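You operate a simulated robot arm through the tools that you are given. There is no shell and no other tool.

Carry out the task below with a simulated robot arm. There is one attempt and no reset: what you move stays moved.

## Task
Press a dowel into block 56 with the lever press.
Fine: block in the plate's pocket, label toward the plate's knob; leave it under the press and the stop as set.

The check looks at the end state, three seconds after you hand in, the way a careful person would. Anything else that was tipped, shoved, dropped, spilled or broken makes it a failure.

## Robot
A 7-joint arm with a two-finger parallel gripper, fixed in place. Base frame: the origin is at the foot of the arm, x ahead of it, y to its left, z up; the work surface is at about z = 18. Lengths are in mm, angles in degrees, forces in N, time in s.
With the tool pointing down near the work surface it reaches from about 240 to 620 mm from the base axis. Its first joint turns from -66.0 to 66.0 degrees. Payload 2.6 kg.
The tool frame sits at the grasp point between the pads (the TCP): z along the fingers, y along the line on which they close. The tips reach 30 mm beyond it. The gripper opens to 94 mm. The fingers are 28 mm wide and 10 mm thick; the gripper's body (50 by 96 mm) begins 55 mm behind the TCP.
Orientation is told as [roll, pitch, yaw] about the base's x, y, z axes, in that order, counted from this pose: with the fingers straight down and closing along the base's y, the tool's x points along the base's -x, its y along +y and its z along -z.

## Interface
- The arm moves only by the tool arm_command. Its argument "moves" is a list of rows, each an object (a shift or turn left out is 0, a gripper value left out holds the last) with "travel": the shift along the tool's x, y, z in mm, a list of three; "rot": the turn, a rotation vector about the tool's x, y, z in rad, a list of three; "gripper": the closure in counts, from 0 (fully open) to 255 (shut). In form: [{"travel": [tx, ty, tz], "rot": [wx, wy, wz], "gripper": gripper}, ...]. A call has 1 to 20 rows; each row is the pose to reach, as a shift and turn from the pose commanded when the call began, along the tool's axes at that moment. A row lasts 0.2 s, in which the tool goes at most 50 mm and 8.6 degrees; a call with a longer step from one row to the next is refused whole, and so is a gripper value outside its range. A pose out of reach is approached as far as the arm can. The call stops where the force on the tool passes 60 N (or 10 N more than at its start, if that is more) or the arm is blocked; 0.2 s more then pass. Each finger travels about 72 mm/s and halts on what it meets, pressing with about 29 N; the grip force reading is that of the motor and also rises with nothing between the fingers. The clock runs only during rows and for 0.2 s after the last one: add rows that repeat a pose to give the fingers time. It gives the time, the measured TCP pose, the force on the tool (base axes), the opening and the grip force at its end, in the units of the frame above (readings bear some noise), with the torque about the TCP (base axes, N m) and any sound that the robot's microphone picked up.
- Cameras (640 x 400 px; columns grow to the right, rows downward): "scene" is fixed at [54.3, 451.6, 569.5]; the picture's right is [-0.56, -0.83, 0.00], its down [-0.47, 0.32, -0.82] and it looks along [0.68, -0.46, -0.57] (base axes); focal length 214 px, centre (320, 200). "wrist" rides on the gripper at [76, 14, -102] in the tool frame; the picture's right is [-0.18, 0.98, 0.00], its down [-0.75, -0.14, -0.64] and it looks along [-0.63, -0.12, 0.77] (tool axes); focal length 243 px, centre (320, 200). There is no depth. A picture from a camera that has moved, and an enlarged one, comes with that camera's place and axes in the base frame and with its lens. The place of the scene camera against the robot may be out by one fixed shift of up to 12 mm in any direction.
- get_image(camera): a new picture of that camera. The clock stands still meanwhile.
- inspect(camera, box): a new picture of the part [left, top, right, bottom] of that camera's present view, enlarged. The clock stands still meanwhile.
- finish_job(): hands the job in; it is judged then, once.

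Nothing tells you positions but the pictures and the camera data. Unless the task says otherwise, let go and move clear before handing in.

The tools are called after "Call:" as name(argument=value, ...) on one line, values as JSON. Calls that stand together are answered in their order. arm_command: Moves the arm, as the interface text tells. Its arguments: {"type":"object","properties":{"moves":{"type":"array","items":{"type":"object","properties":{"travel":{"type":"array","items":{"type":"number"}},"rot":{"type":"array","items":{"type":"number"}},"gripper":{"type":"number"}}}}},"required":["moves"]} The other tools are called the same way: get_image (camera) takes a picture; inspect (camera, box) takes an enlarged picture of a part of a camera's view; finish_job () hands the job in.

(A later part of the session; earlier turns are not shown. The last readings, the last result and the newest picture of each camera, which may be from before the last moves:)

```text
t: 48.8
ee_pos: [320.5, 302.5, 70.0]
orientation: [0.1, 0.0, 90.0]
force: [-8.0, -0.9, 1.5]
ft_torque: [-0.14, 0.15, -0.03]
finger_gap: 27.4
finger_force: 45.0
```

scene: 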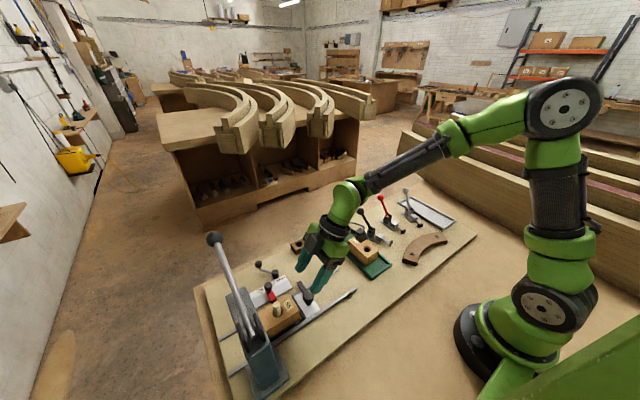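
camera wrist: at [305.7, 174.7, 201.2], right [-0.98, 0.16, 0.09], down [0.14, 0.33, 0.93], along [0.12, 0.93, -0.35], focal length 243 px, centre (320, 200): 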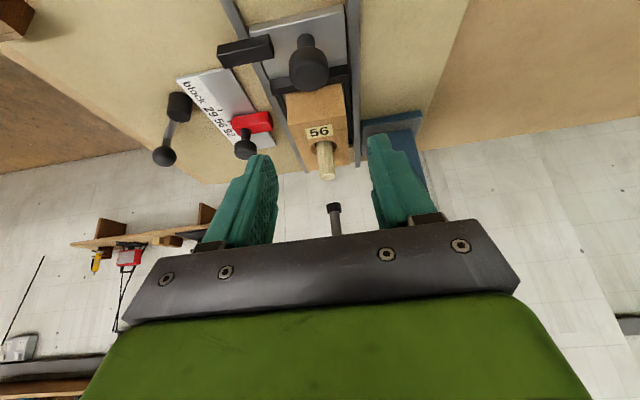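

The knob is gripped. I'll slide 46 mm, then check the tab-to-stop distance.

Call:
arm_command(moves=[{"travel": [-2, 0.2, 0]}, {"travel": [-6, 0.3, 0]}, {"travel": [-10, 0.3, 0]}, {"travel": [-15, 0.3, 0]}, {"travel": [-20, 0.3, 0]}, {"travel": [-25, 0.3, 0]}, {"travel": [-30, 0.3, 0]}, {"travel": [-35, 0.3, 0]}, {"travel": [-40, 0.3, 0]}, {"travel": [-44, 0.3, 0]}, {"travel": [-46, 0.3, 0]}, {"travel": [-46, 0.3, 0]}])

Call:
get_image(camera="wrist")

Call:
inspect(camera="wrist", box=[180, 110, 320, 250])

Call:
inspect(camera="scene", box=[220, 230, 340, 350])

```text
t: 51.4
ee_pos: [320.2, 348.8, 69.0]
orientation: [0.0, -0.1, 90.0]
force: [-3.8, -0.1, -4.6]
ft_torque: [-0.16, 0.06, -0.07]
finger_gap: 27.5
finger_force: 44.8
```

```text
taken
camera wrist: at [306.6, 272.4, 171.4], right [-0.98, 0.18, 0.0], down [0.14, 0.75, 0.64], along [0.12, 0.63, -0.77], focal length 243 px, centre (320, 200)
```

wrist: 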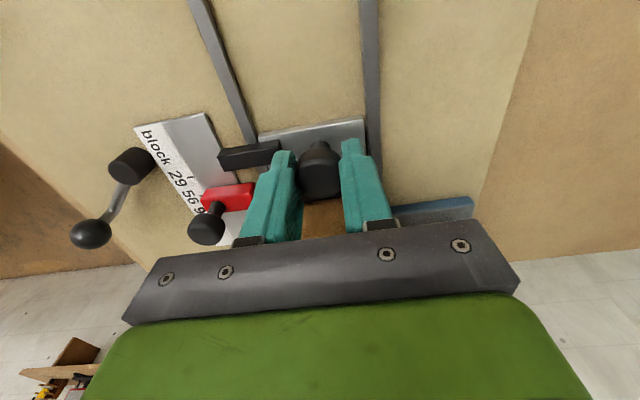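

```text
2.86 times, centred on (250, 180) of wrist
camera zoom: at [306.6, 272.4, 171.4], right [-0.98, 0.18, 0.0], down [0.14, 0.75, 0.64], along [0.12, 0.63, -0.77], focal length 693 px, centre (520, 257)
```

zoom: 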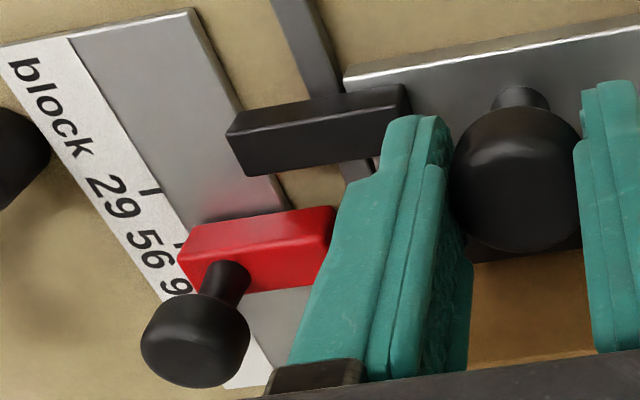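

```text
3.33 times, centred on (280, 290) of scene
camera zoom: at [54.3, 451.6, 569.5], right [-0.56, -0.83, 0.0], down [-0.47, 0.32, -0.82], along [0.68, -0.46, -0.57], focal length 715 px, centre (453, -100)
```

zoom: 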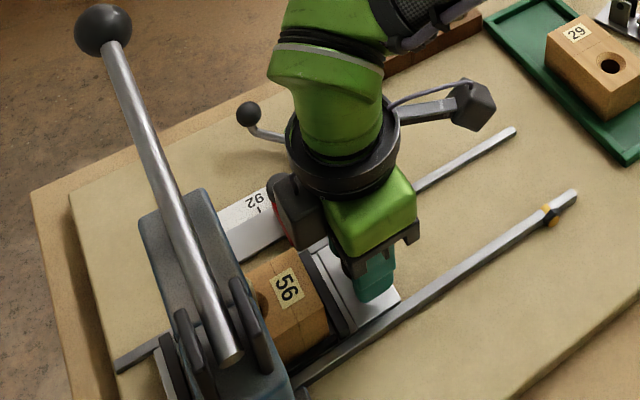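

About 13 mm remain to the stop. I'll advance 8 mm, then creep until light contact.

Call:
arm_command(moves=[{"travel": [-2, 0, 0]}, {"travel": [-4, 0, 0]}, {"travel": [-6, 0, 0]}, {"travel": [-8, 0, 0]}, {"travel": [-8, 0, 0]}])

Call:
inspect(camera="wrist", box=[180, 110, 320, 250])

```text
t: 52.6
ee_pos: [320.0, 356.3, 69.0]
orientation: [0.0, -0.1, 90.0]
force: [-0.8, -1.2, -3.0]
ft_torque: [-0.56, 0.08, 0.02]
finger_gap: 27.4
finger_force: 45.5
```

```text
2.86 times, centred on (250, 180) of wrist
camera zoom: at [306.6, 279.9, 171.4], right [-0.98, 0.18, 0.0], down [0.14, 0.75, 0.64], along [0.12, 0.63, -0.77], focal length 693 px, centre (520, 257)
```

zoom: 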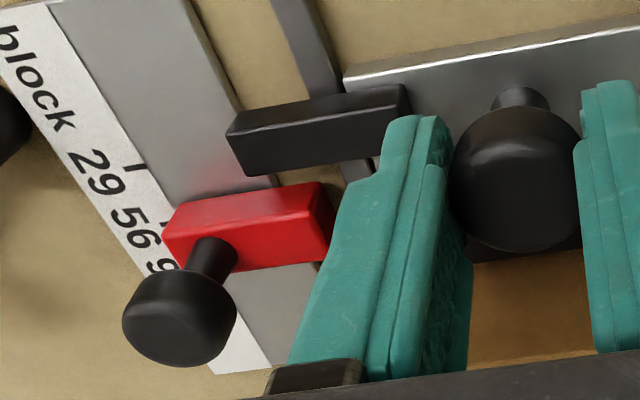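

Call:
arm_command(moves=[{"travel": [-1, 0, 0]}, {"travel": [-2, 0, 0]}, {"travel": [-3, 0, 0]}, {"travel": [-3, 0, 0]}])

Call:
arm_command(moves=[{"travel": [-0.5, 0, 0]}, {"travel": [-1, 0, 0]}, {"travel": [-1, 0, 0]}])

Call:
inspect(camera="wrist", box=[180, 110, 320, 250])

```text
t: 53.6
ee_pos: [319.8, 359.1, 68.9]
orientation: [0.0, 0.0, 90.2]
force: [1.6, 0.5, -8.1]
ft_torque: [0.39, -0.02, -0.05]
finger_gap: 27.3
finger_force: 44.5
```

```text
t: 54.4
ee_pos: [321.6, 360.3, 69.5]
orientation: [0.2, -0.1, 90.0]
force: [1.5, 0.1, -11.3]
ft_torque: [0.15, 0.0, 0.0]
finger_gap: 27.6
finger_force: 44.9
```

```text
2.86 times, centred on (250, 180) of wrist
camera zoom: at [306.8, 284.3, 171.5], right [-0.98, 0.18, 0.0], down [0.14, 0.75, 0.64], along [0.12, 0.63, -0.77], focal length 693 px, centre (520, 257)
```

zoom: 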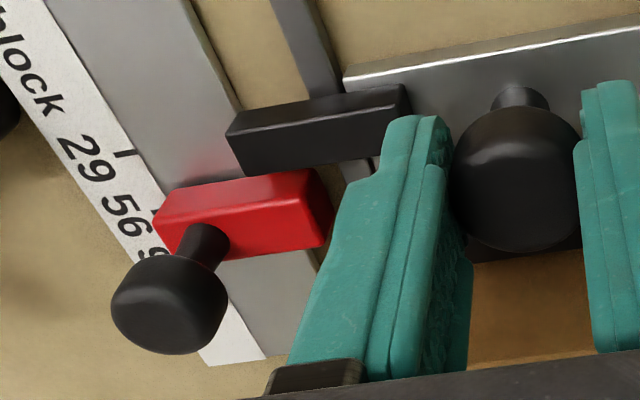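

It's almost touching. I'll creep in 0.5 mm steps.

Call:
arm_command(moves=[{"travel": [-0.5, 0, 0]}, {"travel": [-0.5, 0, 0]}])

Call:
arm_command(moves=[{"travel": [-0.5, 0, 0]}, {"travel": [-0.5, 0, 0]}])

Call:
arm_command(moves=[{"travel": [-0.5, 0, 0]}, {"travel": [-0.5, 0, 0]}])

Call:
inspect(camera="wrist", box=[180, 110, 320, 250])

```text
t: 55.0
ee_pos: [321.2, 360.6, 68.7]
orientation: [0.0, 0.0, 90.0]
force: [-1.1, 0.4, -8.1]
ft_torque: [-0.38, 0.01, 0.03]
finger_gap: 27.4
finger_force: 44.8
```

```text
t: 55.6
ee_pos: [321.9, 362.4, 68.7]
orientation: [0.0, 0.0, 89.9]
force: [-1.4, -1.3, -6.1]
ft_torque: [-0.48, 0.05, -0.01]
finger_gap: 27.5
finger_force: 44.9
```

```text
t: 56.2
ee_pos: [321.4, 362.3, 69.1]
orientation: [-0.1, -0.1, 89.9]
force: [-1.8, -1.0, -5.4]
ft_torque: [-0.31, 0.07, -0.04]
finger_gap: 27.5
finger_force: 45.3
```

```text
2.86 times, centred on (250, 180) of wrist
camera zoom: at [306.7, 285.7, 171.4], right [-0.98, 0.18, 0.0], down [0.14, 0.75, 0.64], along [0.12, 0.63, -0.77], focal length 693 px, centre (520, 257)
```

zoom: 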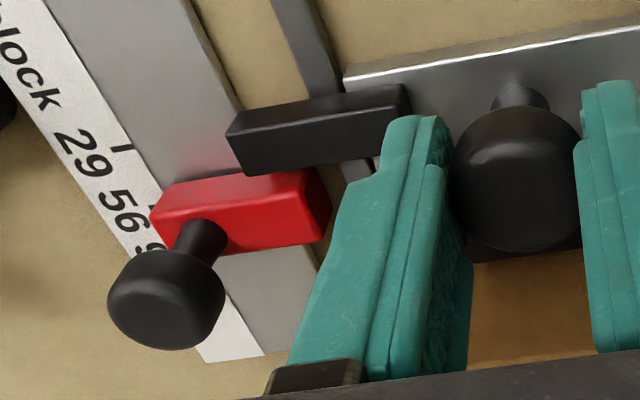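

Call:
arm_command(moves=[{"travel": [-0.5, 0, 0]}, {"travel": [-0.5, 0, 0]}])

Call:
arm_command(moves=[{"travel": [-0.5, 0, 0]}, {"travel": [-0.5, 0, 0]}])

Call:
arm_command(moves=[{"travel": [-0.5, 0, 0]}, {"travel": [-0.5, 0, 0]}])

Call:
inspect(camera="wrist", box=[180, 110, 320, 250])

```text
t: 56.8
ee_pos: [321.3, 363.2, 69.0]
orientation: [0.0, 0.1, 90.0]
force: [-1.5, -1.0, -5.0]
ft_torque: [-0.27, 0.07, -0.02]
finger_gap: 27.5
finger_force: 44.9
```

```text
t: 57.4
ee_pos: [321.6, 363.1, 68.4]
orientation: [0.0, -0.1, 89.9]
force: [-0.1, -1.1, 0.1]
ft_torque: [-0.52, 0.02, 0.02]
finger_gap: 27.4
finger_force: 45.2
```

```text
t: 58.0
ee_pos: [320.0, 362.4, 69.3]
orientation: [0.0, -0.1, 90.0]
force: [-0.3, -0.2, -1.7]
ft_torque: [0.18, 0.0, -0.01]
finger_gap: 27.2
finger_force: 44.7
```

```text
2.86 times, centred on (250, 180) of wrist
camera zoom: at [306.7, 286.9, 171.4], right [-0.98, 0.18, 0.0], down [0.14, 0.75, 0.64], along [0.12, 0.63, -0.77], focal length 693 px, centre (520, 257)
```

zoom: 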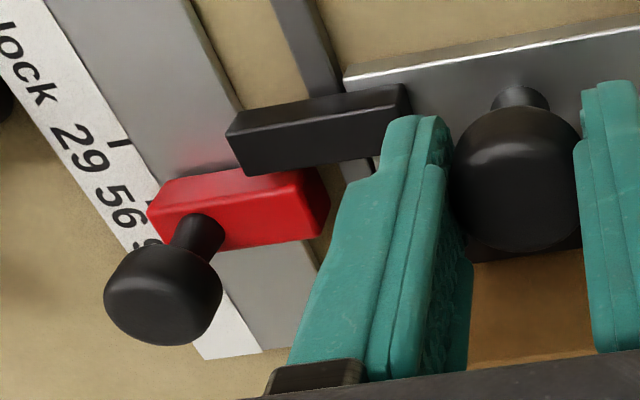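

I want to be sure the stop hasn't been moved. I'll zoom in on its mark before going any further.

Call:
inspect(camera="wrist", box=[180, 130, 260, 210])

Call:
inspect(camera="scene", box=[240, 240, 310, 310])

```text
5.00 times, centred on (220, 170) of wrist
camera zoom: at [306.7, 286.9, 171.4], right [-0.98, 0.18, 0.0], down [0.14, 0.75, 0.64], along [0.12, 0.63, -0.77], focal length 1213 px, centre (820, 350)
```

zoom: 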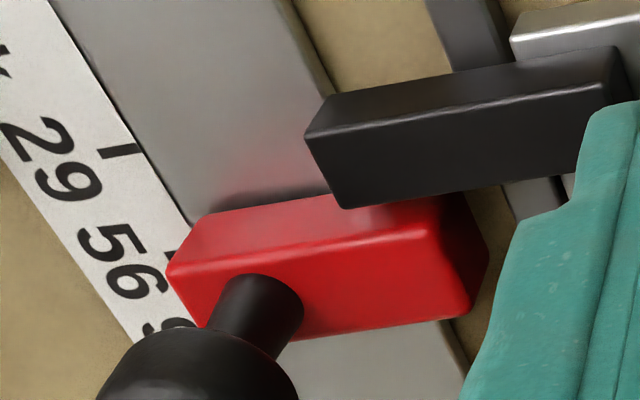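

```text
5.71 times, centred on (275, 275) of scene
camera zoom: at [54.3, 451.6, 569.5], right [-0.56, -0.83, 0.0], down [-0.47, 0.32, -0.82], along [0.68, -0.46, -0.57], focal length 1226 px, centre (577, -229)
```

zoom: 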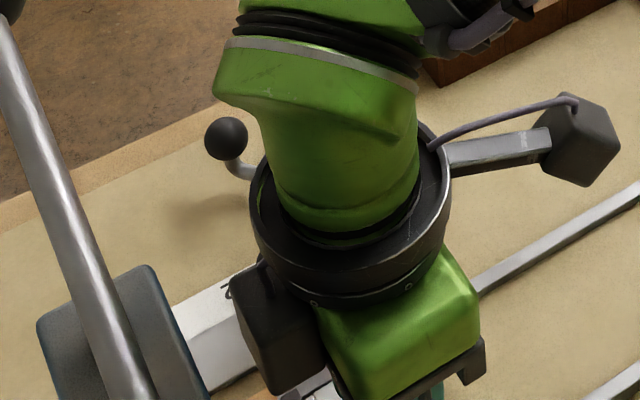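

The stop is still on its mark, and about 2 mm of gap seems to remain. I'll keep creeping.

Call:
arm_command(moves=[{"travel": [-0.4, 0, 0]}, {"travel": [-0.8, 0, 0]}, {"travel": [-0.8, 0, 0]}])

Call:
arm_command(moves=[{"travel": [-0.4, 0, 0]}, {"travel": [-0.8, 0, 0]}, {"travel": [-0.8, 0, 0]}])

Call:
inspect(camera="wrist", box=[180, 130, 260, 210])

```text
t: 58.8
ee_pos: [321.8, 365.2, 68.3]
orientation: [0.1, -0.1, 90.0]
force: [2.5, 1.7, -8.0]
ft_torque: [0.49, 0.06, -0.04]
finger_gap: 27.7
finger_force: 45.4
```

```text
t: 59.6
ee_pos: [320.3, 365.7, 69.2]
orientation: [-0.1, 0.0, 89.9]
force: [4.5, -1.4, -5.9]
ft_torque: [-0.08, -0.08, 0.05]
finger_gap: 27.8
finger_force: 44.5
```

```text
5.00 times, centred on (220, 170) of wrist
camera zoom: at [306.5, 289.1, 171.5], right [-0.98, 0.18, 0.0], down [0.14, 0.75, 0.64], along [0.12, 0.63, -0.77], focal length 1213 px, centre (820, 350)
```

zoom: 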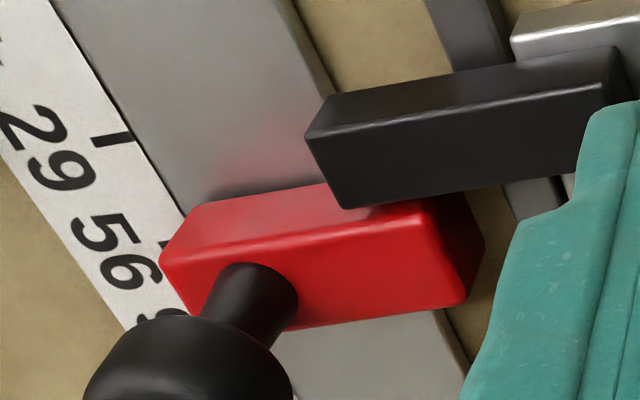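

Call:
arm_command(moves=[{"travel": [-0.4, 0, 0]}, {"travel": [-0.8, 0, 0]}, {"travel": [-0.8, 0, 0]}])

Call:
arm_command(moves=[{"travel": [-0.4, 0, 0]}, {"travel": [-0.8, 0, 0]}, {"travel": [-0.8, 0, 0]}])

Call:
inspect(camera="wrist", box=[180, 130, 260, 210])

```text
t: 60.4
ee_pos: [319.9, 366.0, 68.6]
orientation: [-0.1, 0.0, 90.0]
force: [4.8, -0.5, -5.0]
ft_torque: [-0.57, -0.07, -0.05]
finger_gap: 27.4
finger_force: 45.2
```

```text
t: 61.2
ee_pos: [320.5, 367.7, 68.8]
orientation: [-0.1, 0.0, 90.0]
force: [9.5, -0.7, -7.8]
ft_torque: [-0.15, -0.17, 0.01]
finger_gap: 27.8
finger_force: 45.3
```

```text
5.00 times, centred on (220, 170) of wrist
camera zoom: at [306.5, 290.6, 171.5], right [-0.98, 0.18, 0.0], down [0.14, 0.75, 0.64], along [0.12, 0.63, -0.77], focal length 1213 px, centre (820, 350)
```

zoom: 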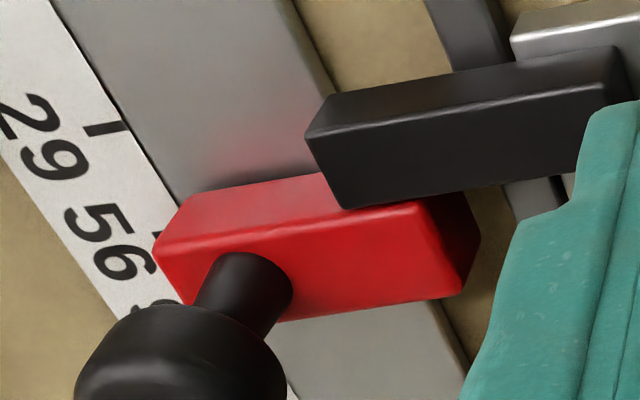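

Call:
arm_command(moves=[{"travel": [-0.4, -0.3, 0]}, {"travel": [-0.8, -0.3, 0]}, {"travel": [-0.8, -0.3, 0]}])

Call:
arm_command(moves=[{"travel": [-0.4, 0, 0]}, {"travel": [-0.8, 0, 0]}, {"travel": [-0.8, 0, 0]}])

Call:
inspect(camera="wrist", box=[180, 130, 260, 210])

```text
t: 62.0
ee_pos: [320.5, 367.7, 67.8]
orientation: [0.2, 0.0, 90.0]
force: [2.8, -8.2, 3.1]
ft_torque: [-0.3, 0.07, -0.01]
finger_gap: 27.4
finger_force: 44.8
```

```text
t: 62.8
ee_pos: [321.2, 369.8, 69.6]
orientation: [0.0, 0.0, 89.9]
force: [0.1, -9.4, 12.0]
ft_torque: [-1.35, 0.04, -0.11]
finger_gap: 27.5
finger_force: 45.4
```

```text
5.00 times, centred on (220, 170) of wrist
camera zoom: at [306.5, 292.3, 171.4], right [-0.98, 0.18, 0.0], down [0.14, 0.75, 0.64], along [0.12, 0.63, -0.77], focal length 1213 px, centre (820, 350)
```

zoom: 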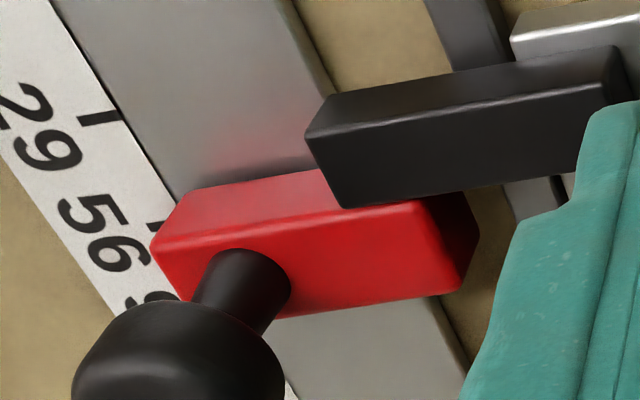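

The tab has made contact, but comparing frames, that last step seems to have nudged the stop by about 1 mm, since it yields at around 9 N. I'll back the plate off 1 mm, release the knob and re-check the stop from the same overhead viewpoint as before.

Call:
arm_command(moves=[{"travel": [0.5, 0, 0]}, {"travel": [1.0, 0, 0]}, {"travel": [1.0, 0, 0], "gripper": 170}, {"travel": [1.0, 0, 0], "gripper": 130}, {"travel": [1.0, 0, 0], "gripper": 105}, {"travel": [1.0, 0, -15], "gripper": 105}, {"travel": [1.0, 0, -45], "gripper": 105}, {"travel": [1.0, 0, -90], "gripper": 105}, {"travel": [1.0, 0, -120], "gripper": 105}, {"travel": [1.0, 0, -120], "gripper": 105}])

Call:
arm_command(moves=[{"travel": [2, -12, -4], "rot": [0, 0, 0.1428]}, {"travel": [3, -24, -8], "rot": [0, 0, 0.2856]}, {"travel": [4, -36, -12], "rot": [0, 0, 0.4284]}, {"travel": [5, -48, -16], "rot": [0, 0, 0.5712]}, {"travel": [6, -60, -20], "rot": [0, 0, 0.714]}, {"travel": [7, -72, -24], "rot": [0, 0, 0.8568]}, {"travel": [8, -84, -28], "rot": [0, 0, 0.9996]}, {"travel": [9, -96, -30], "rot": [0, 0, 1.1424]}, {"travel": [10, -108, -32], "rot": [0, 0, 1.2852]}, {"travel": [10, -120, -32], "rot": [0, 0, 1.428]}, {"travel": [10, -126, -32], "rot": [0, 0, 1.5708]}, {"travel": [10, -126, -32], "rot": [0, 0, 1.5708]}])

Call:
inspect(camera="wrist", box=[240, 0, 400, 100])

Call:
get_image(camera="wrist")

Call:
inspect(camera="scene", box=[235, 255, 305, 315])

Call:
get_image(camera="scene")

```text
t: 65.0
ee_pos: [320.4, 368.2, 190.5]
orientation: [0.1, 0.1, 90.0]
force: [0.8, -0.2, 1.2]
ft_torque: [-0.03, -0.02, 0.0]
finger_gap: 55.2
finger_force: 0.0
```

```text
t: 67.6
ee_pos: [447.8, 357.4, 222.9]
orientation: [0.0, 0.0, -0.1]
force: [-0.9, -0.3, -0.1]
ft_torque: [0.02, -0.01, 0.03]
finger_gap: 55.2
finger_force: 0.1
```

```text
4.00 times, centred on (320, 50) of wrist
camera zoom: at [371.8, 371.7, 324.4], right [0.19, 0.98, 0.0], down [0.75, -0.14, 0.64], along [0.63, -0.12, -0.77], focal length 970 px, centre (320, 800)
```

zoom: 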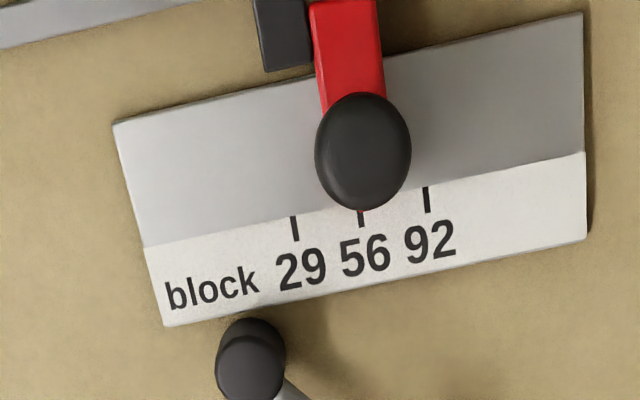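

```text
taken
camera wrist: at [371.8, 371.7, 324.4], right [0.19, 0.98, 0.0], down [0.75, -0.14, 0.64], along [0.63, -0.12, -0.77], focal length 243 px, centre (320, 200)
```

wrist: 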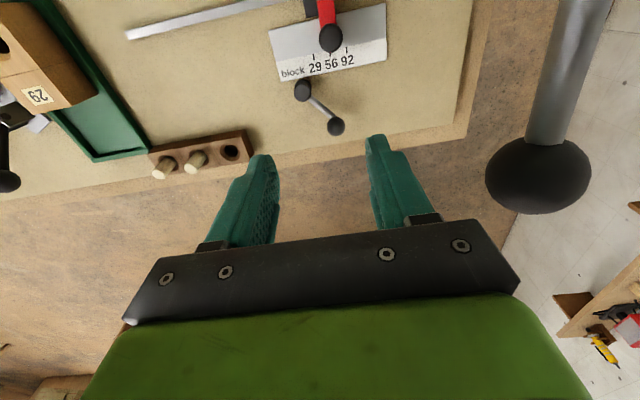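

```text
6.67 times, centred on (270, 285) of scene
camera zoom: at [54.3, 451.6, 569.5], right [-0.56, -0.83, 0.0], down [-0.47, 0.32, -0.82], along [0.68, -0.46, -0.57], focal length 1430 px, centre (653, -367)
```

zoom: 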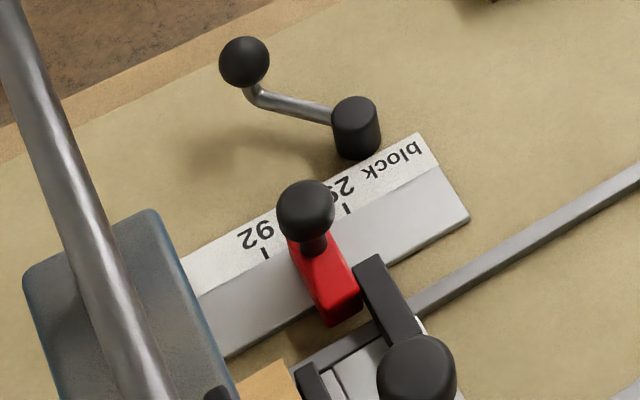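

```text
taken
```

scene: 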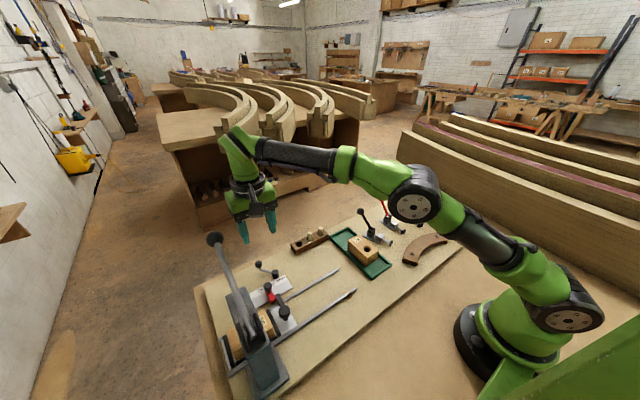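

Call:
inspect(camera="wrist", box=[300, 20, 360, 80])

Call:
inspect(camera="wrist", box=[295, 0, 355, 40])

Call:
inspect(camera="scene", box=[255, 275, 295, 315])

```text
6.67 times, centred on (330, 50) of wrist
camera zoom: at [371.8, 371.7, 324.4], right [0.19, 0.98, 0.0], down [0.75, -0.14, 0.64], along [0.63, -0.12, -0.77], focal length 1618 px, centre (253, 1200)
```

zoom: 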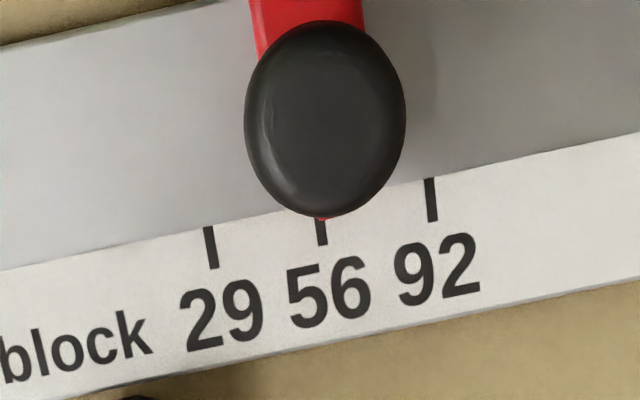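

```text
10.00 times, centred on (325, 20) of wrist
camera zoom: at [371.8, 371.7, 324.4], right [0.19, 0.98, 0.0], down [0.75, -0.14, 0.64], along [0.63, -0.12, -0.77], focal length 2426 px, centre (270, 2000)
```

zoom: 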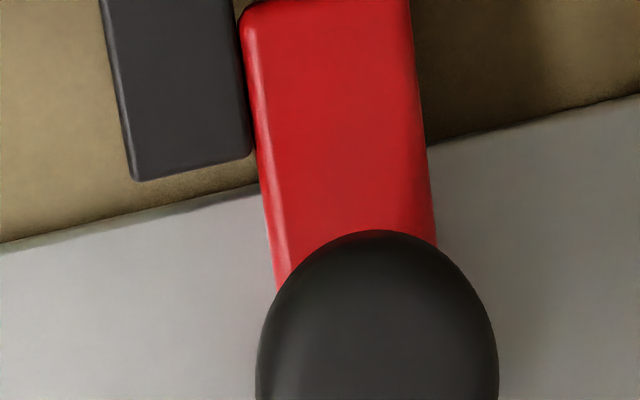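

```text
10.00 times, centred on (275, 295) of scene
camera zoom: at [54.3, 451.6, 569.5], right [-0.56, -0.83, 0.0], down [-0.47, 0.32, -0.82], along [0.68, -0.46, -0.57], focal length 2145 px, centre (770, -750)
```

zoom: 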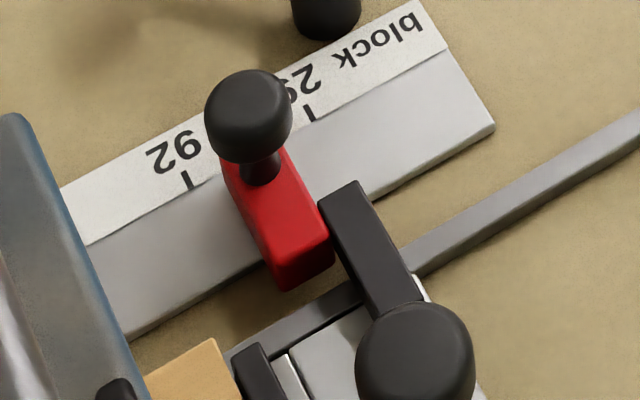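

The overhead view shows the stop about 1 mm beyond where it was, though its pointer is still within about 0.6 mm of the 56 tick. The plate is now back at the original contact position, so I'll gently draw the stop back against the tab by its knob. First I'll position over that knob.

Call:
arm_command(moves=[{"travel": [4, 1, 0], "rot": [0, 0, -0.1428]}, {"travel": [8, 2, 4], "rot": [0, 0, -0.2856]}, {"travel": [12, 3, 8], "rot": [0, 0, -0.4284]}, {"travel": [16, 4, 14], "rot": [0, 0, -0.5712]}, {"travel": [20, 5, 20], "rot": [0, 0, -0.714]}, {"travel": [24, 6, 26], "rot": [0, 0, -0.8568]}, {"travel": [28, 8, 34], "rot": [0, 0, -0.9996]}, {"travel": [32, 10, 42], "rot": [0, 0, -1.1424]}, {"travel": [36, 12, 50], "rot": [0, 0, -1.2852]}, {"travel": [40, 14, 60], "rot": [0, 0, -1.428]}, {"travel": [45, 15, 70], "rot": [0, 0, -1.5708]}, {"travel": [45, 15, 70], "rot": [0, 0, -1.5708]}])

Call:
get_image(camera="wrist")

Call:
inspect(camera="wrist", box=[260, 60, 420, 220])

Call:
inspect(camera="scene", box=[200, 200, 340, 330])

```text
t: 70.2
ee_pos: [401.1, 372.6, 150.1]
orientation: [0.1, 0.0, 90.2]
force: [0.1, 0.2, 0.3]
ft_torque: [-0.04, 0.01, -0.01]
finger_gap: 55.5
finger_force: 0.0
```

```text
taken
camera wrist: at [387.6, 296.1, 253.1], right [-0.98, 0.18, 0.0], down [0.14, 0.75, 0.64], along [0.12, 0.63, -0.77], focal length 243 px, centre (320, 200)
```

wrist: 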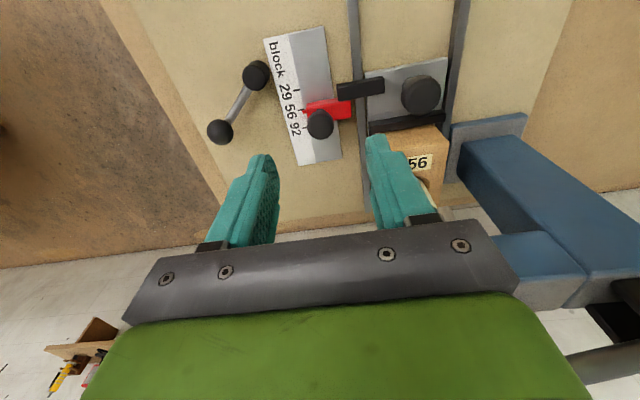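

```text
2.50 times, centred on (340, 140) of wrist
camera zoom: at [387.6, 296.1, 253.1], right [-0.98, 0.18, 0.0], down [0.14, 0.75, 0.64], along [0.12, 0.63, -0.77], focal length 606 px, centre (270, 350)
```

zoom: 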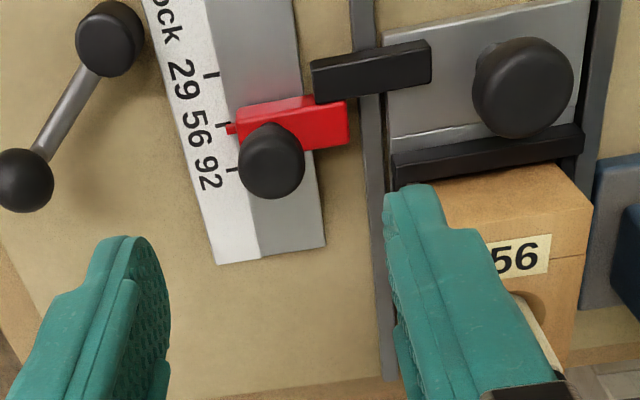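

```text
3.08 times, centred on (270, 265) of scene
camera zoom: at [54.3, 451.6, 569.5], right [-0.56, -0.83, 0.0], down [-0.47, 0.32, -0.82], along [0.68, -0.46, -0.57], focal length 660 px, centre (474, 0)
```

zoom: 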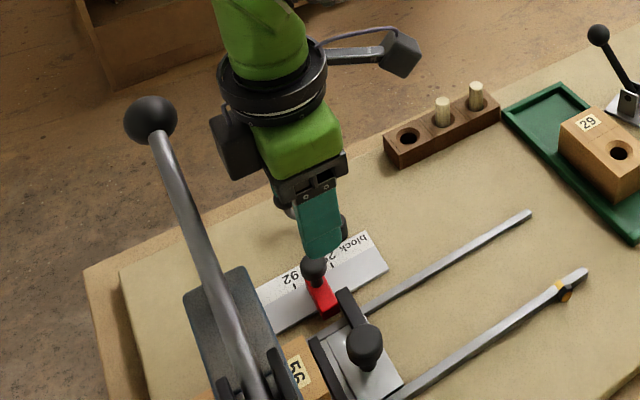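

This view shows the stop's pointer nub next to the ticks. I'll zoom in for a precise reading.

Call:
inspect(camera="wrist", box=[325, 80, 365, 135])

Call:
inspect(camera="wrist", box=[325, 80, 405, 130])

```text
7.27 times, centred on (345, 108) of wrist
camera zoom: at [387.6, 296.1, 253.1], right [-0.98, 0.18, 0.0], down [0.14, 0.75, 0.64], along [0.12, 0.63, -0.77], focal length 1764 px, centre (138, 873)
```

zoom: 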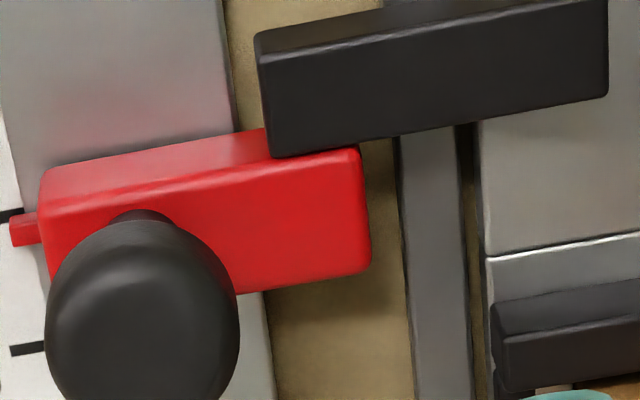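

```text
8.00 times, centred on (365, 105) of wrist
camera zoom: at [387.6, 296.1, 253.1], right [-0.98, 0.18, 0.0], down [0.14, 0.75, 0.64], along [0.12, 0.63, -0.77], focal length 1941 px, centre (-40, 960)
```

zoom: 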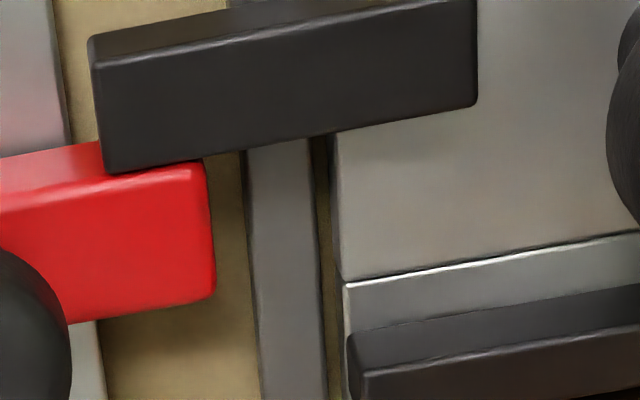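

The pointer is about 0.8 mm past the tick. The stop's knob is near (402, 375.6, 58). I'll lower onto it and grip it gently.

Call:
arm_command(moves=[{"travel": [-3.5, -0.6, 15]}, {"travel": [-3.5, -0.6, 40]}, {"travel": [-3.5, -0.6, 62]}, {"travel": [-3.5, -0.6, 74]}, {"travel": [-3.5, -0.6, 74]}])

Call:
inspect(camera="wrist", box=[240, 80, 400, 240])

Call:
inspect(camera="scene", box=[230, 230, 310, 310])

```text
t: 71.4
ee_pos: [401.4, 375.6, 76.2]
orientation: [-0.1, 0.0, 90.0]
force: [-0.9, 0.0, 0.6]
ft_torque: [0.02, 0.02, 0.04]
finger_gap: 55.3
finger_force: 0.1
```

```text
2.50 times, centred on (320, 160) of wrist
camera zoom: at [387.5, 299.4, 178.6], right [-0.98, 0.18, 0.0], down [0.14, 0.75, 0.64], along [0.12, 0.63, -0.77], focal length 606 px, centre (320, 300)
```

zoom: 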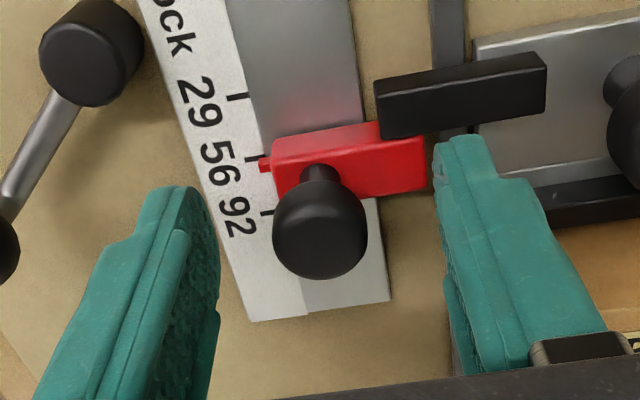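

```text
5.00 times, centred on (270, 270) of scene
camera zoom: at [54.3, 451.6, 569.5], right [-0.56, -0.83, 0.0], down [-0.47, 0.32, -0.82], along [0.68, -0.46, -0.57], focal length 1072 px, centre (570, -150)
```

zoom: 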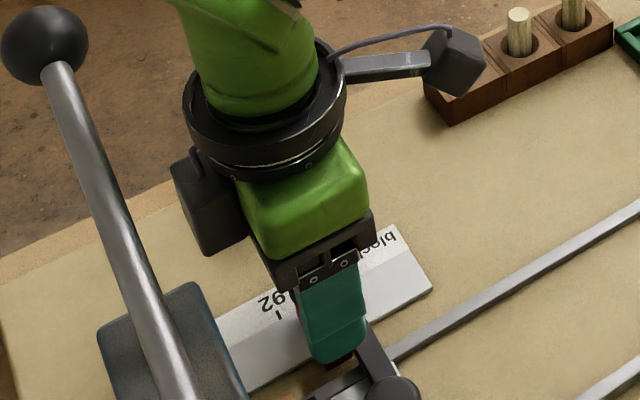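

Call:
arm_command(moves=[{"travel": [0, 0, 0], "gripper": 145}, {"travel": [0, 0, 0], "gripper": 175}, {"travel": [0, 0, 0], "gripper": 200}, {"travel": [0, 0, 0], "gripper": 255}, {"travel": [0, 0, 0], "gripper": 255}])

Call:
inspect(camera="wrist", box=[270, 100, 370, 170])

```text
t: 72.6
ee_pos: [402.1, 375.9, 76.9]
orientation: [0.0, 0.0, 90.0]
force: [1.7, 0.3, -2.0]
ft_torque: [0.03, -0.01, 0.03]
finger_gap: 21.5
finger_force: 44.8
```

```text
5.71 times, centred on (320, 135) of wrist
camera zoom: at [387.6, 299.4, 179.0], right [-0.98, 0.18, 0.0], down [0.14, 0.75, 0.64], along [0.12, 0.63, -0.77], focal length 1386 px, centre (320, 571)
```

zoom: 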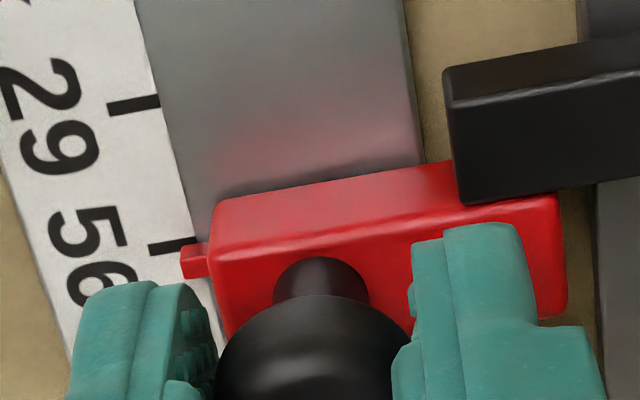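

I've gripped the stop's knob cleanly. I'll draw it back toward -y in small steps while watching the force.

Call:
arm_command(moves=[{"travel": [0.3, 0, 0]}, {"travel": [0.6, 0, 0]}, {"travel": [0.6, 0, 0]}])

Call:
inspect(camera="wrist", box=[270, 100, 370, 170])

```text
t: 73.4
ee_pos: [401.4, 375.2, 76.0]
orientation: [0.1, -0.1, 90.1]
force: [-1.7, 4.8, -1.8]
ft_torque: [-0.16, 0.0, 0.01]
finger_gap: 21.6
finger_force: 45.3
```

```text
5.71 times, centred on (320, 135) of wrist
camera zoom: at [387.9, 299.1, 178.9], right [-0.98, 0.18, 0.0], down [0.14, 0.75, 0.64], along [0.12, 0.63, -0.77], focal length 1386 px, centre (320, 571)
```

zoom: 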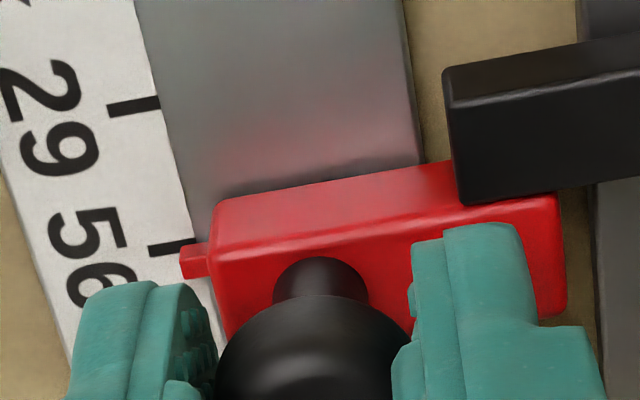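

Call:
arm_command(moves=[{"travel": [0.3, 0, 0]}, {"travel": [0.3, 0, 0]}])

Call:
arm_command(moves=[{"travel": [0.3, 0, 0]}, {"travel": [0.3, 0, 0]}])

Call:
inspect(camera="wrist", box=[270, 100, 370, 170])

```text
t: 74.0
ee_pos: [402.7, 376.1, 77.8]
orientation: [0.1, 0.0, 90.1]
force: [-5.9, 1.1, -2.8]
ft_torque: [0.57, 0.09, 0.04]
finger_gap: 21.2
finger_force: 44.8
```

```text
t: 74.6
ee_pos: [402.0, 375.2, 76.6]
orientation: [0.2, -0.1, 90.1]
force: [-9.4, 2.0, -0.9]
ft_torque: [-0.14, 0.18, -0.04]
finger_gap: 21.4
finger_force: 44.8
```

```text
5.71 times, centred on (320, 135) of wrist
camera zoom: at [387.9, 299.0, 179.0], right [-0.98, 0.18, 0.0], down [0.14, 0.75, 0.64], along [0.12, 0.63, -0.77], focal length 1386 px, centre (320, 571)
```

zoom: 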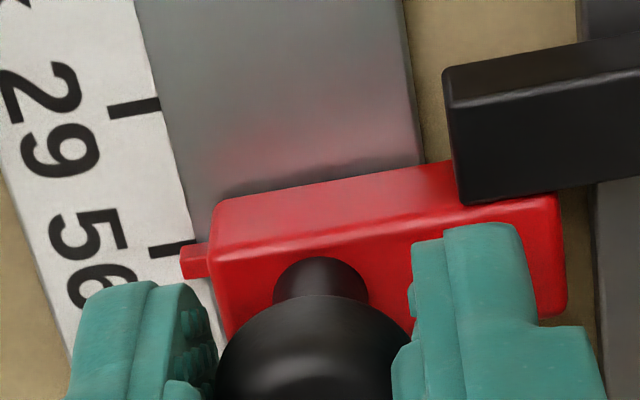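

It has moved back about 0.3 mm. I'll continue in small steps.

Call:
arm_command(moves=[{"travel": [0.4, 0, 0]}, {"travel": [0.4, 0, 0]}])

Call:
arm_command(moves=[{"travel": [0.4, 0, 0]}, {"travel": [0.4, 0, 0]}])

Call:
inspect(camera="wrist", box=[270, 100, 370, 170])

```text
t: 75.2
ee_pos: [400.9, 375.7, 76.8]
orientation: [0.2, -0.1, 90.1]
force: [-9.4, 4.5, 0.5]
ft_torque: [-0.21, 0.13, 0.06]
finger_gap: 21.0
finger_force: 45.0
```

```text
t: 75.8
ee_pos: [402.4, 374.5, 77.3]
orientation: [0.0, -0.1, 90.1]
force: [-6.9, 11.8, -6.2]
ft_torque: [0.6, 0.06, 0.07]
finger_gap: 21.5
finger_force: 45.0
```

```text
5.71 times, centred on (320, 135) of wrist
camera zoom: at [387.9, 298.0, 178.8], right [-0.98, 0.18, 0.0], down [0.14, 0.75, 0.64], along [0.12, 0.63, -0.77], focal length 1386 px, centre (320, 571)
```

zoom: 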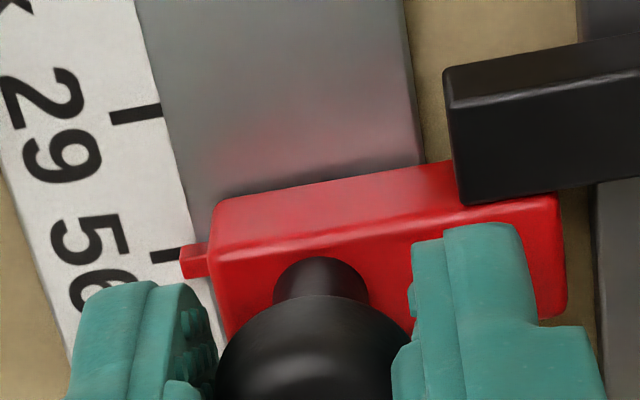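

The stop has moved back about 1.1 mm, the plate tab has followed it in contact, and the pointer sits on the 56 tick. I'll relax the force, release, and rise to check from above.

Call:
arm_command(moves=[{"travel": [-0.7, 0, 0]}, {"travel": [-0.7, 0, 0], "gripper": 190}, {"travel": [-0.7, 0, 0], "gripper": 140}, {"travel": [-0.7, 0, 0], "gripper": 105}, {"travel": [-0.7, 0, 0], "gripper": 105}, {"travel": [-0.7, 0, -15], "gripper": 105}, {"travel": [-0.7, 0, -45], "gripper": 105}, {"travel": [-0.7, 0, -74], "gripper": 105}, {"travel": [-0.7, 0, -74], "gripper": 105}])

Call:
inspect(camera="wrist", box=[325, 80, 365, 135])

Call:
inspect(camera="wrist", box=[290, 70, 370, 140])

Call:
inspect(camera="scene", box=[255, 275, 295, 315])

```text
t: 77.8
ee_pos: [403.4, 375.3, 150.3]
orientation: [0.0, 0.0, 90.0]
force: [-0.2, -0.1, 0.3]
ft_torque: [0.0, -0.01, -0.01]
finger_gap: 55.3
finger_force: 0.0
```

```text
7.27 times, centred on (345, 108) of wrist
camera zoom: at [389.4, 297.9, 253.7], right [-0.98, 0.18, 0.0], down [0.14, 0.75, 0.64], along [0.12, 0.63, -0.77], focal length 1764 px, centre (138, 873)
```

zoom: 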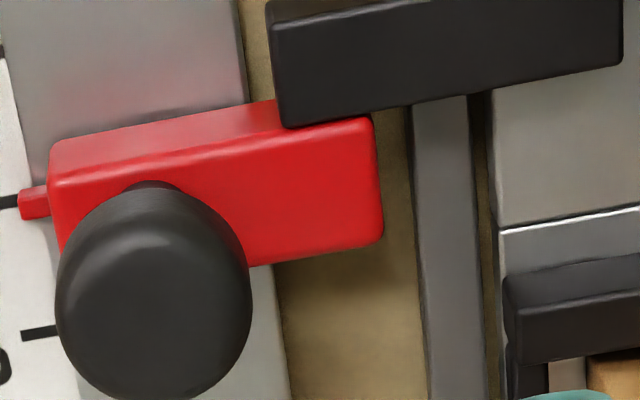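

```text
5.71 times, centred on (330, 105) of wrist
camera zoom: at [389.4, 297.9, 253.7], right [-0.98, 0.18, 0.0], down [0.14, 0.75, 0.64], along [0.12, 0.63, -0.77], focal length 1386 px, centre (263, 743)
```

zoom: 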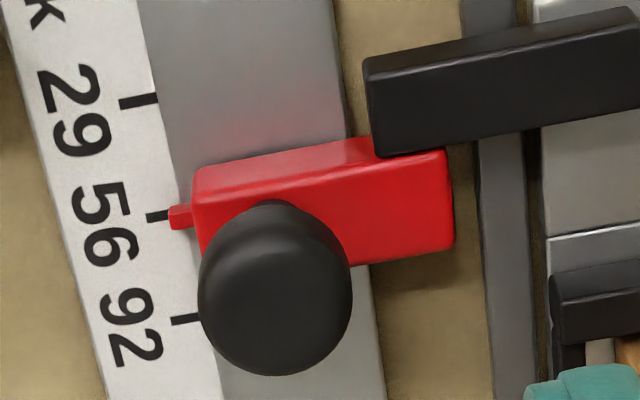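

```text
10.00 times, centred on (275, 295) of scene
camera zoom: at [54.3, 451.6, 569.5], right [-0.56, -0.83, 0.0], down [-0.47, 0.32, -0.82], along [0.68, -0.46, -0.57], focal length 2145 px, centre (770, -750)
```

zoom: 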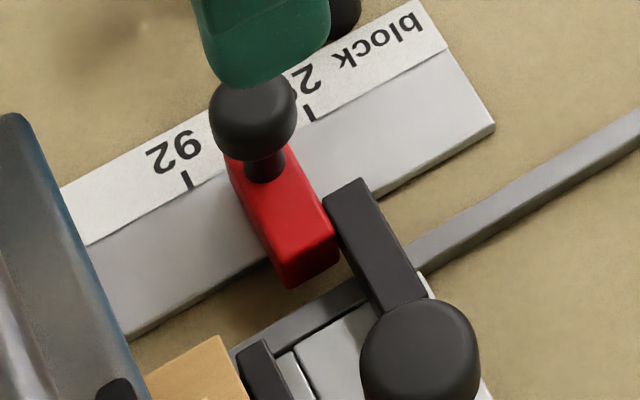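

The stop is back at its original place (the scene view matches the first picture within about 0.3 mm) and the tab rests against it. Now the lever. I'll rise and move above the lever rod with closed fingers.

Call:
arm_command(moves=[{"travel": [0, 0, -40]}, {"travel": [0, 0, -85]}, {"travel": [0, 0, -130]}, {"travel": [0, 0, -170]}, {"travel": [-20, 0, -170], "gripper": 255}, {"travel": [-45, 0, -170], "gripper": 255}, {"travel": [-65, 0, -170], "gripper": 255}, {"travel": [-65, 0, -170], "gripper": 255}])

Call:
get_image(camera="wrist")

Call:
get_image(camera="scene")

```text
t: 79.6
ee_pos: [389.7, 383.4, 314.3]
orientation: [-0.1, -0.2, 90.1]
force: [0.3, 1.1, -0.3]
ft_torque: [0.01, 0.01, -0.01]
finger_gap: 0.0
finger_force: 29.6
out of reach, approached as far as the arm can: row 4, 5, 6, 7, 8
```

```text
taken
camera wrist: at [375.6, 306.5, 416.6], right [-0.98, 0.18, 0.0], down [0.14, 0.75, 0.64], along [0.12, 0.63, -0.76], focal length 243 px, centre (320, 200)
```

wrist: 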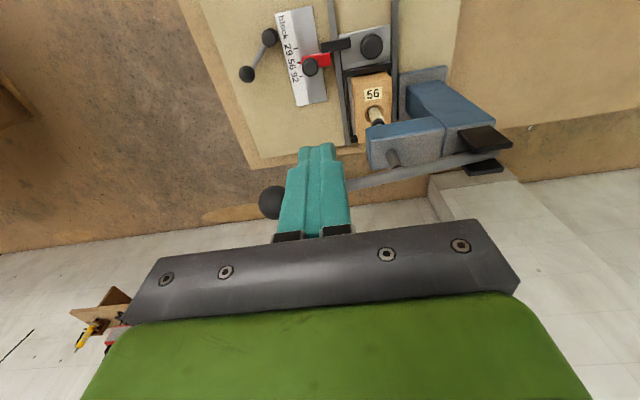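

```text
taken
```

scene: 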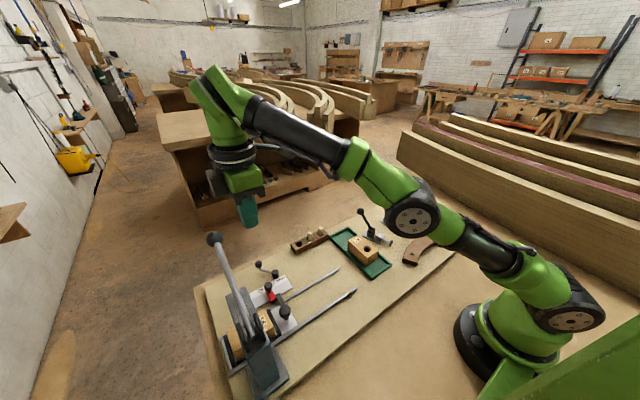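

The lever is out of reach with the tool straight down at that height. I'll come back, turn the gripper to yaw 0 and tilt the fingers outward, so I can take hold of the rod across y.

Call:
arm_command(moves=[{"travel": [35, 15, 5]}, {"travel": [70, 35, 12]}, {"travel": [110, 53, 20]}, {"travel": [110, 53, 20]}])

Call:
arm_command(moves=[{"travel": [0, 0, 0], "rot": [0, 0, 0.1428]}, {"travel": [0, 0, 0], "rot": [0, 0, 0.2856]}, {"travel": [0, 0, 0], "rot": [0, 0, 0.4284]}, {"travel": [0, 0, 0], "rot": [0, 0, 0.5712]}, {"travel": [0, 0, 0], "rot": [0, 0, 0.714]}, {"travel": [0, 0, 0], "rot": [0, 0, 0.8568]}, {"travel": [0, 0, 0], "rot": [0, 0, 0.9996]}, {"travel": [0, 0, 0], "rot": [0, 0, 1.1424]}, {"travel": [0, 0, 0], "rot": [0, 0, 1.2852]}, {"travel": [0, 0, 0], "rot": [0, 0, 1.428]}, {"travel": [0, 0, 0], "rot": [0, 0, 1.5708]}, {"travel": [0, 0, 0], "rot": [0, 0, 1.5708]}])

Call:
arm_command(moves=[{"travel": [0, 0, 0], "rot": [0, -0.14, 0], "gripper": 130}, {"travel": [0, 0, 0], "rot": [0, -0.28, 0], "gripper": 130}, {"travel": [0, 0, 0], "rot": [0, -0.42, 0], "gripper": 130}, {"travel": [0, 0, 0], "rot": [0, -0.56, 0], "gripper": 130}, {"travel": [0, 0, 0], "rot": [0, -0.6981, 0], "gripper": 130}, {"travel": [0, 0, 0], "rot": [0, -0.6981, 0], "gripper": 130}])

Call:
get_image(camera="wrist")

Call:
get_image(camera="scene")

```text
t: 80.6
ee_pos: [338.2, 272.1, 294.9]
orientation: [0.1, -0.1, 90.1]
force: [0.5, 0.0, -0.3]
ft_torque: [0.03, 0.0, 0.03]
finger_gap: 0.3
finger_force: 28.9
```

```text
t: 83.2
ee_pos: [336.2, 272.8, 294.7]
orientation: [0.0, 0.0, -0.2]
force: [-0.2, -0.1, 0.0]
ft_torque: [-0.02, 0.0, 0.01]
finger_gap: 0.0
finger_force: 28.9
```

```text
t: 84.6
ee_pos: [338.5, 273.2, 295.0]
orientation: [0.1, -40.1, 0.0]
force: [-0.3, -1.0, 0.0]
ft_torque: [-0.03, 0.01, -0.02]
finger_gap: 46.1
finger_force: 0.0
```

```text
taken
camera wrist: at [213.4, 287.0, 323.8], right [0.14, 0.98, 0.12], down [0.16, -0.14, 0.98], along [0.98, -0.12, -0.18], focal length 243 px, centre (320, 200)
```

wrist: 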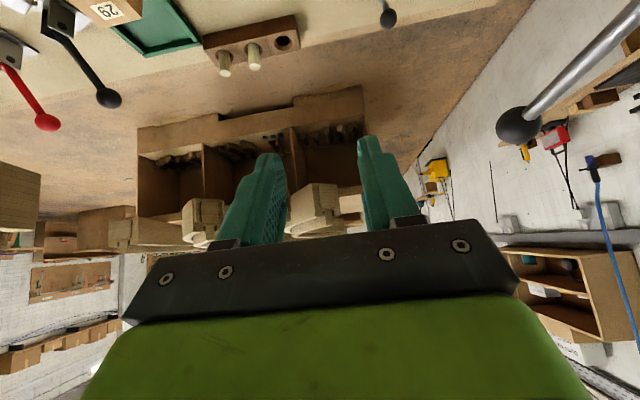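

```text
taken
```

scene: 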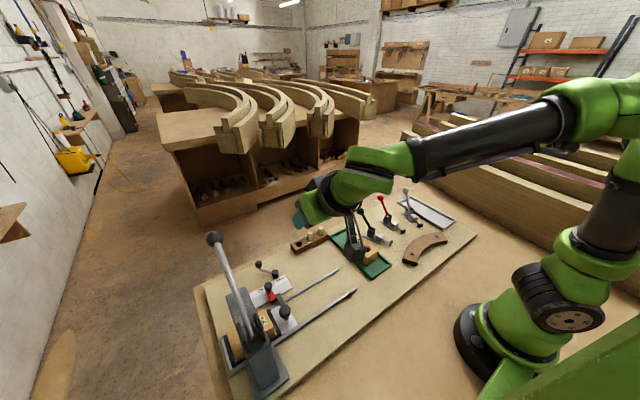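

The tilt works. The ball seems to be near (440, 444, 244), so I'll move to a standoff above and behind the rod and measure again.

Call:
arm_command(moves=[{"travel": [-3, 40, 4]}, {"travel": [-6, 80, 8]}, {"travel": [-9, 120, 12]}, {"travel": [-12, 155, 16]}, {"travel": [-13.6, 170, 18]}, {"travel": [-13.6, 170, 18]}])

Call:
get_image(camera="wrist")

Call:
inspect(camera="scene", box=[160, 150, 320, 310])

```text
t: 86.0
ee_pos: [358.5, 442.1, 287.1]
orientation: [-0.1, -40.0, 0.1]
force: [0.2, -0.1, -0.1]
ft_torque: [0.03, -0.01, -0.04]
finger_gap: 46.2
finger_force: 0.1
```

```text
taken
camera wrist: at [235.0, 456.8, 316.8], right [0.14, 0.98, 0.12], down [0.16, -0.14, 0.98], along [0.98, -0.12, -0.18], focal length 243 px, centre (320, 200)
```

wrist: 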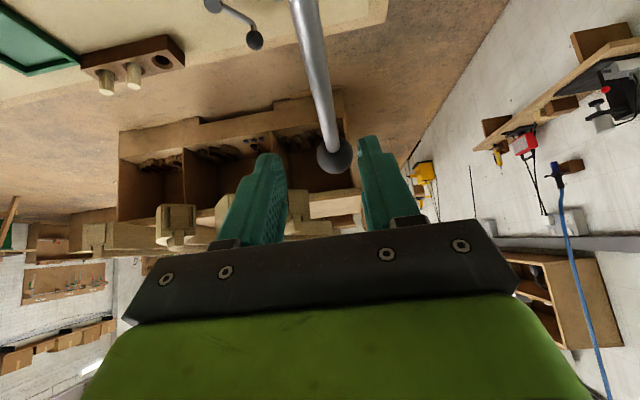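

```text
2.50 times, centred on (240, 230) of scene
camera zoom: at [54.3, 451.6, 569.5], right [-0.56, -0.83, 0.0], down [-0.47, 0.32, -0.82], along [0.68, -0.46, -0.57], focal length 536 px, centre (520, 125)
```

zoom: 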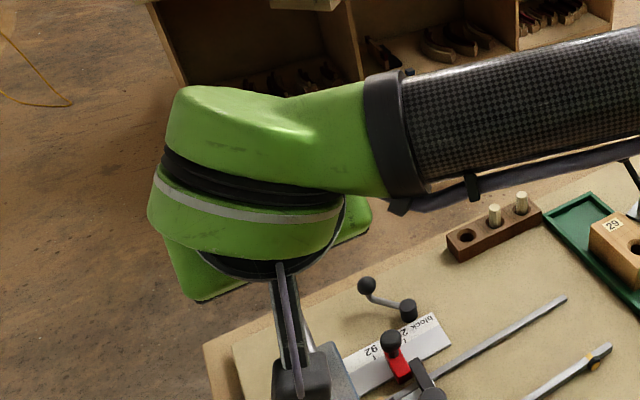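

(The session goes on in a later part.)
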